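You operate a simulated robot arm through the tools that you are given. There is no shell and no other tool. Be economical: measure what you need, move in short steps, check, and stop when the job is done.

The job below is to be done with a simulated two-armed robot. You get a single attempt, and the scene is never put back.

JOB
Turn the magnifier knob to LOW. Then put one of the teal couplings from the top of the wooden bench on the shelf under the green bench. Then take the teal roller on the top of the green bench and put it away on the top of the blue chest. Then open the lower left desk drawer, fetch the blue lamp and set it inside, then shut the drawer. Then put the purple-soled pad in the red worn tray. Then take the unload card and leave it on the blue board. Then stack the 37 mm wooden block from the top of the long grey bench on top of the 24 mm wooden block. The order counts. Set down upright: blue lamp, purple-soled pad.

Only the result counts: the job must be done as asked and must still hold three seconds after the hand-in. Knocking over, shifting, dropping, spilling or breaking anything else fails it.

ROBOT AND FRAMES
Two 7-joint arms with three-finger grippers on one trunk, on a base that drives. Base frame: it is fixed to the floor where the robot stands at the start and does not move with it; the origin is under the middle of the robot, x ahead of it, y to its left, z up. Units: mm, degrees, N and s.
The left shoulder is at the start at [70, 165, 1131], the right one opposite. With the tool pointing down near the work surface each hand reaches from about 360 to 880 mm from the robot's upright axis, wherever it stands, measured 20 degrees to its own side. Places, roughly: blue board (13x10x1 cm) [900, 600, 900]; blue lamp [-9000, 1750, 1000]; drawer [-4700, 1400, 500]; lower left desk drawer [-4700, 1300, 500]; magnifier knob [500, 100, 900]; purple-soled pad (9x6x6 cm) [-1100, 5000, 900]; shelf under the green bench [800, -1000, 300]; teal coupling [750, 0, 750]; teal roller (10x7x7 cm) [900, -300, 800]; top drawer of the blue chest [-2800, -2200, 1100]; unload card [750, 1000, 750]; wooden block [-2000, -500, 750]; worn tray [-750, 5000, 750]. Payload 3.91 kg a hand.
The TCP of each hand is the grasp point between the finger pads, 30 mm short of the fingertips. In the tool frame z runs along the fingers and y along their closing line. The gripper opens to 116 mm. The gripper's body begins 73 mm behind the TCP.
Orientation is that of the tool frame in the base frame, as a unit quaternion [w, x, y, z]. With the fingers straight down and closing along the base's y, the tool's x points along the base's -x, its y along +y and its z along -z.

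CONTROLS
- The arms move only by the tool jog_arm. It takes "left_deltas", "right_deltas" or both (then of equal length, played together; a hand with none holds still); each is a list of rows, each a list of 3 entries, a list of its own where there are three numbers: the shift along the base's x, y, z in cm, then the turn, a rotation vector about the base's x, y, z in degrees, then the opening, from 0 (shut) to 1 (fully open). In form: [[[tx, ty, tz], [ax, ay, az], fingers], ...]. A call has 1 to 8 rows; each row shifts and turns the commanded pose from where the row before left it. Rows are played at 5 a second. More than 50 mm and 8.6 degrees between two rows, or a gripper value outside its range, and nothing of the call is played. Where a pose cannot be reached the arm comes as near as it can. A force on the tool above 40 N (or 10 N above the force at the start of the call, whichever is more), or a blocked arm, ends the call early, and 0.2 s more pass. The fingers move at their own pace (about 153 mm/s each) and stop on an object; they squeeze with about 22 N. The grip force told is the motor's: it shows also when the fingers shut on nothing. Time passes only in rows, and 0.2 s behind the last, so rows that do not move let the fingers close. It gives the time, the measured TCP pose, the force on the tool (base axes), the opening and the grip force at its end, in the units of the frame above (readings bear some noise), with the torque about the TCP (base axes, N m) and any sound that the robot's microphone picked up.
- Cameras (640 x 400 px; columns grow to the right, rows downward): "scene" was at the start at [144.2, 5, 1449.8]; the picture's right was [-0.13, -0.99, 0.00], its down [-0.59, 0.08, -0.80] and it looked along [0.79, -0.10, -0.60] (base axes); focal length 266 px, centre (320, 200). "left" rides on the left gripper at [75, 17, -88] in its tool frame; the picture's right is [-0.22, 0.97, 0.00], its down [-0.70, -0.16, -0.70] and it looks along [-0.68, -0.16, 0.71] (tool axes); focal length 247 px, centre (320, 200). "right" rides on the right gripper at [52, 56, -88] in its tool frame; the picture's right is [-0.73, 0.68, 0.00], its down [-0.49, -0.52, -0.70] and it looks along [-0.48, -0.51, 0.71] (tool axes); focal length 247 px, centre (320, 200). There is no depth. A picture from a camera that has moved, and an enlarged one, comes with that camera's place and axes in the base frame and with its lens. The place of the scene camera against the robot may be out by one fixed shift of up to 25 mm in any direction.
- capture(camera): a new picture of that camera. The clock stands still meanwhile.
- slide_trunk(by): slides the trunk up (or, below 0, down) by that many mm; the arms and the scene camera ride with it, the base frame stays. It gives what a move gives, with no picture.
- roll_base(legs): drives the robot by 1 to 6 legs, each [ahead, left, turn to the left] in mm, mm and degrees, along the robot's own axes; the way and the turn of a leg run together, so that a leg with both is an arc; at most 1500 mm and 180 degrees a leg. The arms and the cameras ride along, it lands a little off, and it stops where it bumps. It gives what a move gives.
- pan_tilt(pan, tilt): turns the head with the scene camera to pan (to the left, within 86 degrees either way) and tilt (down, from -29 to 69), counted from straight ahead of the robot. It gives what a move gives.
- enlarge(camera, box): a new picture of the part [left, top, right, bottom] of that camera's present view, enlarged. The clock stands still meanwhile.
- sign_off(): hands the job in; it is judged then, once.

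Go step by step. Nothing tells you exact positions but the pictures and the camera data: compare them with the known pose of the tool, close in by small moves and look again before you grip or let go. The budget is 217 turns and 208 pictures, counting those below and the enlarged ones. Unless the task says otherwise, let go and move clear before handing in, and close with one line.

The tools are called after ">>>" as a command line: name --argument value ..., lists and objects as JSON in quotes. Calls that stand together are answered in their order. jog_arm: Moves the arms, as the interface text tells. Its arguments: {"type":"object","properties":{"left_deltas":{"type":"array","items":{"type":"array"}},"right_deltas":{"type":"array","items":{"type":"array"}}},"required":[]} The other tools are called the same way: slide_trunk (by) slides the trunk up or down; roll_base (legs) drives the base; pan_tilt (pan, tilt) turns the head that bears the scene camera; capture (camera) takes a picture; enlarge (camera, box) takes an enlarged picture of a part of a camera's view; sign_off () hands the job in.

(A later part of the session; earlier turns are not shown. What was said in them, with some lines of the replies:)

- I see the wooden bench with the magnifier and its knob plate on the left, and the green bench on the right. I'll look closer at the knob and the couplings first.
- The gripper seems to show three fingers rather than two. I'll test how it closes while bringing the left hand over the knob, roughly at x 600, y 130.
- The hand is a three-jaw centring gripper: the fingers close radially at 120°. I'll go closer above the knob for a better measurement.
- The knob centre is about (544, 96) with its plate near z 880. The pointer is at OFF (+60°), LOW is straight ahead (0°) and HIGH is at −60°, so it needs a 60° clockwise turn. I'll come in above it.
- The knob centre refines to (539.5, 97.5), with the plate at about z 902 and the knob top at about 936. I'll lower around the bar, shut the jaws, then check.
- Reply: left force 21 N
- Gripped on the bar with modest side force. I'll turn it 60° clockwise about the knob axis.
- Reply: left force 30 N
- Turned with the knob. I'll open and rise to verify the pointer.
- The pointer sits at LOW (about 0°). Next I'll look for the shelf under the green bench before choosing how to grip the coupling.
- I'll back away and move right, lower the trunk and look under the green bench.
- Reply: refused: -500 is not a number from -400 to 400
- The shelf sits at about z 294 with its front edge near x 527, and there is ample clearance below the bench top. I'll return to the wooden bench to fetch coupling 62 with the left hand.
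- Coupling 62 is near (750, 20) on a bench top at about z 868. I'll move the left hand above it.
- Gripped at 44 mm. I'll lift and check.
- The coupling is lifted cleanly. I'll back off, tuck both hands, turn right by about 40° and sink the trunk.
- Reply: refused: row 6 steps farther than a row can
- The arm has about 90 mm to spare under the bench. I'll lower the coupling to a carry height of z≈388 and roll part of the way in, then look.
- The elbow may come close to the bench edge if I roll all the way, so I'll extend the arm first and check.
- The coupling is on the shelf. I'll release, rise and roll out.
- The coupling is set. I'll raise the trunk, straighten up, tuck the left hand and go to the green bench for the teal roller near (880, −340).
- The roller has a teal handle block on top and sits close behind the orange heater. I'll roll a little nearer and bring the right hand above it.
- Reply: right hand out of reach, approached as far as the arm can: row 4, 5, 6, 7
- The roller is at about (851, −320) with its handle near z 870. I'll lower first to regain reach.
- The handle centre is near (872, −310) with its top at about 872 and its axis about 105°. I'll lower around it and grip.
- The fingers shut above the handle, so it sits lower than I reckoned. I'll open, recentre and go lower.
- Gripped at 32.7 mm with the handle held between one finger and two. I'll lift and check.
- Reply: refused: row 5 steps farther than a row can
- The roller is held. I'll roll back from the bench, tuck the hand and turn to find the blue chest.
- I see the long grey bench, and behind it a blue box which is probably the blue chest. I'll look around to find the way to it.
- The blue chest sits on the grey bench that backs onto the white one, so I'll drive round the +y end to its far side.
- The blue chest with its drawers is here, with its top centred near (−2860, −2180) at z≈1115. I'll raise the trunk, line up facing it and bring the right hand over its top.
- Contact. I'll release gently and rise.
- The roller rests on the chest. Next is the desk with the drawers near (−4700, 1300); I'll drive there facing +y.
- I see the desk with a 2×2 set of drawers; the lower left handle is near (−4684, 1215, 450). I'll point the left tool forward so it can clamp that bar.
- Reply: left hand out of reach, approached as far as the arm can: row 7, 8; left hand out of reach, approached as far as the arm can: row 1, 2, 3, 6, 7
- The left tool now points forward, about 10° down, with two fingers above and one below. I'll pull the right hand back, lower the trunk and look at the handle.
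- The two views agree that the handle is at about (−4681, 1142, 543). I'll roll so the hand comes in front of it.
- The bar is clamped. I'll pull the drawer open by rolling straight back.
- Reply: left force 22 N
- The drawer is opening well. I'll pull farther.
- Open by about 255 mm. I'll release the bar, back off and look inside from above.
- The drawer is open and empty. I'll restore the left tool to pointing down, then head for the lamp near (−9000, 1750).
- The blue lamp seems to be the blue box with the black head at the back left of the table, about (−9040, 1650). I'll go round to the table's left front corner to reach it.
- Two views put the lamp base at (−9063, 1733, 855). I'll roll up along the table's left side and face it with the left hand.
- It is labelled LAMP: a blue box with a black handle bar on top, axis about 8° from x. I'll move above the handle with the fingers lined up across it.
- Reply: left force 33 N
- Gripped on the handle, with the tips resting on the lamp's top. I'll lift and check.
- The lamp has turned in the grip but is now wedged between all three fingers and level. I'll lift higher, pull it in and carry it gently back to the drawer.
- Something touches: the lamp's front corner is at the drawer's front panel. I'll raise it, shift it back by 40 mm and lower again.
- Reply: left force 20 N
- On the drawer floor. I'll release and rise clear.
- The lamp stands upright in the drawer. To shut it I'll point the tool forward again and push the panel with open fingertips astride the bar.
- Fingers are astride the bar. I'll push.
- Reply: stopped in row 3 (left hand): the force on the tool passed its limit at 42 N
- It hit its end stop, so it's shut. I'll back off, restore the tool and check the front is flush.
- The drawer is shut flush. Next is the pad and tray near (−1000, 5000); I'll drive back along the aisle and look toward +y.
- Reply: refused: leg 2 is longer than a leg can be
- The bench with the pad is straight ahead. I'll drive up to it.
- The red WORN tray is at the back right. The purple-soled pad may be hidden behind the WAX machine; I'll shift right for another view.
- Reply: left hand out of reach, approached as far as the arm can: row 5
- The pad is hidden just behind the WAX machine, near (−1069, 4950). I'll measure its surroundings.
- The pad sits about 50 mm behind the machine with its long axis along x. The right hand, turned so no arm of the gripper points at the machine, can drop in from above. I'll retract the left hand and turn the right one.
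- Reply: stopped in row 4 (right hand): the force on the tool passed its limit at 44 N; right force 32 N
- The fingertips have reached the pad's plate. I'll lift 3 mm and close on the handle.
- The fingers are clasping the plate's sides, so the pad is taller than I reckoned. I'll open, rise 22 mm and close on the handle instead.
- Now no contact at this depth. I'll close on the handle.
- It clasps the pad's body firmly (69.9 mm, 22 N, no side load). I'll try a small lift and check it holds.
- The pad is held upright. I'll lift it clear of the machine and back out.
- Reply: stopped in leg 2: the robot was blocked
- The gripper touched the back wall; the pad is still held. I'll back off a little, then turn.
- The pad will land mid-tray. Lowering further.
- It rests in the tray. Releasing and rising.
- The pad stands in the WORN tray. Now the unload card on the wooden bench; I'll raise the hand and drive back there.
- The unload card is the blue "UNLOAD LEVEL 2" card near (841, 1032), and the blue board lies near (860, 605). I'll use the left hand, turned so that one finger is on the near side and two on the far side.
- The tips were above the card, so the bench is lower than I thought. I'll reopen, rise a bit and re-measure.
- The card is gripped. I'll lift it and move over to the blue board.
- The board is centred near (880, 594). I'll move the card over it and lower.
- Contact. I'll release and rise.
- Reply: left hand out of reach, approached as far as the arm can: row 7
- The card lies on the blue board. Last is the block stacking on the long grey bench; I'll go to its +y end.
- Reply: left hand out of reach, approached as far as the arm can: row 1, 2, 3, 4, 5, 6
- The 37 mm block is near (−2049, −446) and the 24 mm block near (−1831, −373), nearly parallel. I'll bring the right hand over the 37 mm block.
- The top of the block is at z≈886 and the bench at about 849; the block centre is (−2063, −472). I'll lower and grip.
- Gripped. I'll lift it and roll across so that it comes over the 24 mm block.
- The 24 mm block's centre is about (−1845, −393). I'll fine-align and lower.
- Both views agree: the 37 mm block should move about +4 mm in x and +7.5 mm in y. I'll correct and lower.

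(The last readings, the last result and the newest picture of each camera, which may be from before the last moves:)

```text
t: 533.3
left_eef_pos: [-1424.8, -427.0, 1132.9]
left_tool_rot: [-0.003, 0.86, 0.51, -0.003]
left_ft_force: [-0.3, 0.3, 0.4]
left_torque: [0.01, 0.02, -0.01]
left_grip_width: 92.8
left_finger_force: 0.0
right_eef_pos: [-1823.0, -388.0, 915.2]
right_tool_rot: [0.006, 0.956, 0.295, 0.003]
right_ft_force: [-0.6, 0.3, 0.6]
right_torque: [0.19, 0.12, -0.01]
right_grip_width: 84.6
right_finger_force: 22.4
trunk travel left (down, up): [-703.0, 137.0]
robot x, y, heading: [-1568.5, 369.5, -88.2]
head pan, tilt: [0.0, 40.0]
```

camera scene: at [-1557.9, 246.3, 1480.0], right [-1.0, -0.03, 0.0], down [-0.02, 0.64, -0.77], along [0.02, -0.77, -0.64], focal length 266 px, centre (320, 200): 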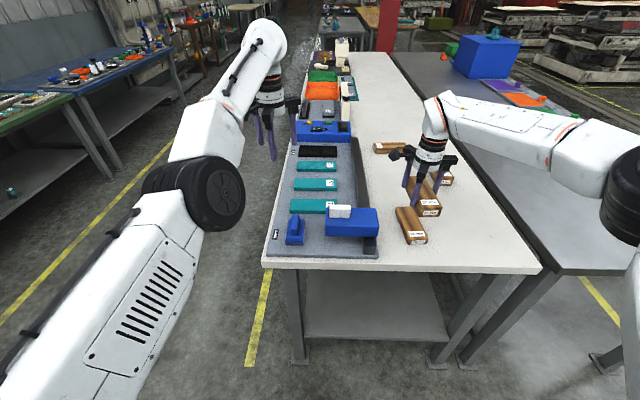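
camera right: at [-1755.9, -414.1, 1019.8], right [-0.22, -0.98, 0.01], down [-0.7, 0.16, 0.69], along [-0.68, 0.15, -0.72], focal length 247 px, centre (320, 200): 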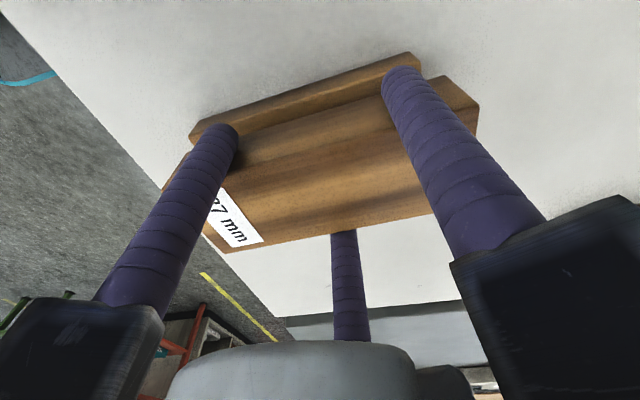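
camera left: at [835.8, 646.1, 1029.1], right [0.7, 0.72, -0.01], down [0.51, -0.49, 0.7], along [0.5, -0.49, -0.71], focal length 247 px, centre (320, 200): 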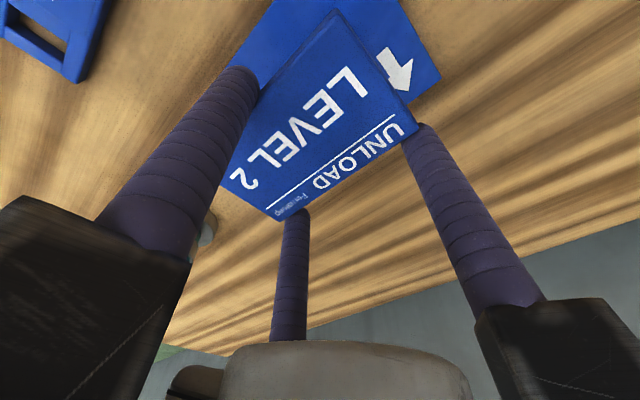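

>>> jog_arm --right_deltas '[[[0, 0, -0.15], [0, 0, 0], 0], [[0, 0, 0], [0, 0, 0], 0]]'

>>> enlarge --camera "scene" --box '[420, 180, 490, 250]'

```text
t: 533.9
left_eef_pos: [-1423.3, -425.6, 1132.8]
left_tool_rot: [-0.003, 0.86, 0.511, -0.003]
left_ft_force: [0.3, -0.3, 0.2]
left_torque: [0.02, 0.02, -0.01]
left_grip_width: 92.7
left_finger_force: 0.0
right_eef_pos: [-1822.9, -386.5, 915.4]
right_tool_rot: [0.006, 0.955, 0.296, 0.002]
right_ft_force: [1.1, -4.0, 9.1]
right_torque: [0.62, 0.31, 0.08]
right_grip_width: 84.6
right_finger_force: 22.8
trunk travel left (down, up): [-703.0, 137.0]
robot x, y, heading: [-1567.6, 365.9, -88.1]
head pan, tilt: [0.0, 40.0]
```

```text
5.71 times, centred on (455, 215) of scene
camera zoom: at [-1556.8, 247.3, 1480.3], right [-1.0, -0.03, 0.0], down [-0.02, 0.64, -0.77], along [0.02, -0.77, -0.64], focal length 1523 px, centre (-451, 114)
```

zoom: 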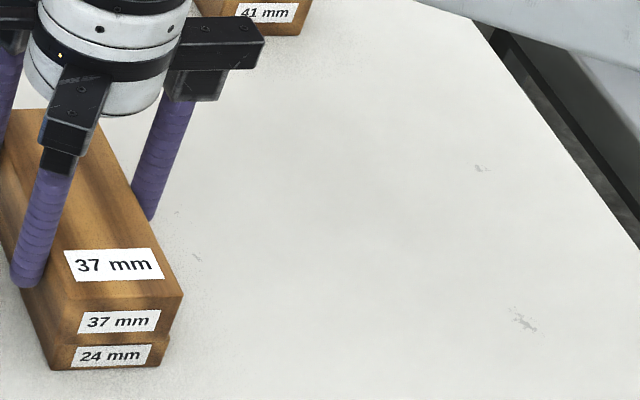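

Seated and well aligned. I'll release and rise straight up.

>>> jog_arm --right_deltas '[[[0, 0, 0], [0, 0, 0], 0.8], [[0, 0, 0], [0, 0, 0], 0.92], [[0, 0, 0.5], [0, 0, 0], 0.92], [[0, 0, 3], [0, 0, 0], 0.92], [[0, 0, 4.5], [0, 0, 0], 0.92], [[0, 0, 4.5], [0, 0, 0], 0.92]]'

>>> enlarge --camera "scene" --box '[370, 120, 490, 260]'

```text
t: 535.3
left_eef_pos: [-1423.9, -426.5, 1132.8]
left_tool_rot: [-0.002, 0.86, 0.511, -0.004]
left_ft_force: [-0.1, 0.0, 1.1]
left_torque: [-0.02, 0.02, 0.0]
left_grip_width: 92.7
left_finger_force: 0.1
right_eef_pos: [-1822.9, -387.9, 1037.7]
right_tool_rot: [0.006, 0.956, 0.295, 0.002]
right_ft_force: [-0.1, 0.4, 0.1]
right_torque: [0.0, 0.04, 0.02]
right_grip_width: 106.4
right_finger_force: 0.1
trunk travel left (down, up): [-703.0, 137.0]
robot x, y, heading: [-1570.6, 364.1, -88.2]
head pan, tilt: [0.0, 40.0]
```

```text
2.86 times, centred on (430, 190) of scene
camera zoom: at [-1556.8, 247.8, 1480.2], right [-1.0, -0.03, 0.0], down [-0.02, 0.64, -0.77], along [0.02, -0.77, -0.64], focal length 761 px, centre (6, 229)
```

zoom: 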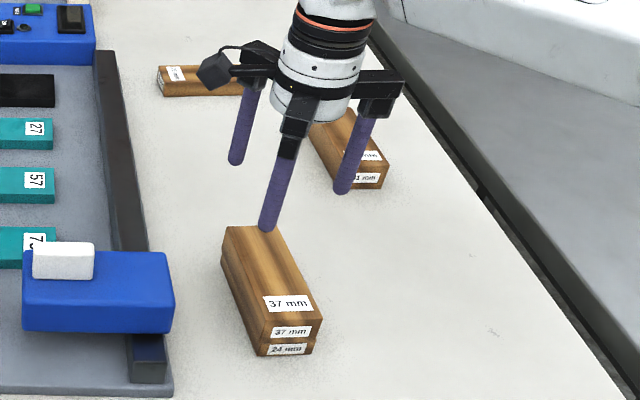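

The stack stands squarely, and the hand is clear of it. I'll back the robot away and hand in.

>>> roll_base --legs '[[-300, 0, 0]]'

>>> sign_off

```text
t: 537.4
left_eef_pos: [-1433.2, -124.1, 1133.0]
left_tool_rot: [-0.003, 0.86, 0.51, -0.003]
left_ft_force: [0.2, 0.3, -0.8]
left_torque: [-0.01, 0.0, -0.01]
left_grip_width: 92.7
left_finger_force: 0.2
right_eef_pos: [-1832.5, -85.2, 1036.8]
right_tool_rot: [0.006, 0.955, 0.296, 0.003]
right_ft_force: [0.4, 0.3, -0.4]
right_torque: [0.02, 0.01, 0.02]
right_grip_width: 106.8
right_finger_force: 0.0
trunk travel left (down, up): [-703.0, 137.0]
robot x, y, heading: [-1578.2, 670.2, -88.3]
head pan, tilt: [0.0, 40.0]
```

```text
The job is handed in.
```

All seven steps were done in the order given, and the job is handed in; the gripper brushed the back wall once on the way to the tray, with the pad still held.
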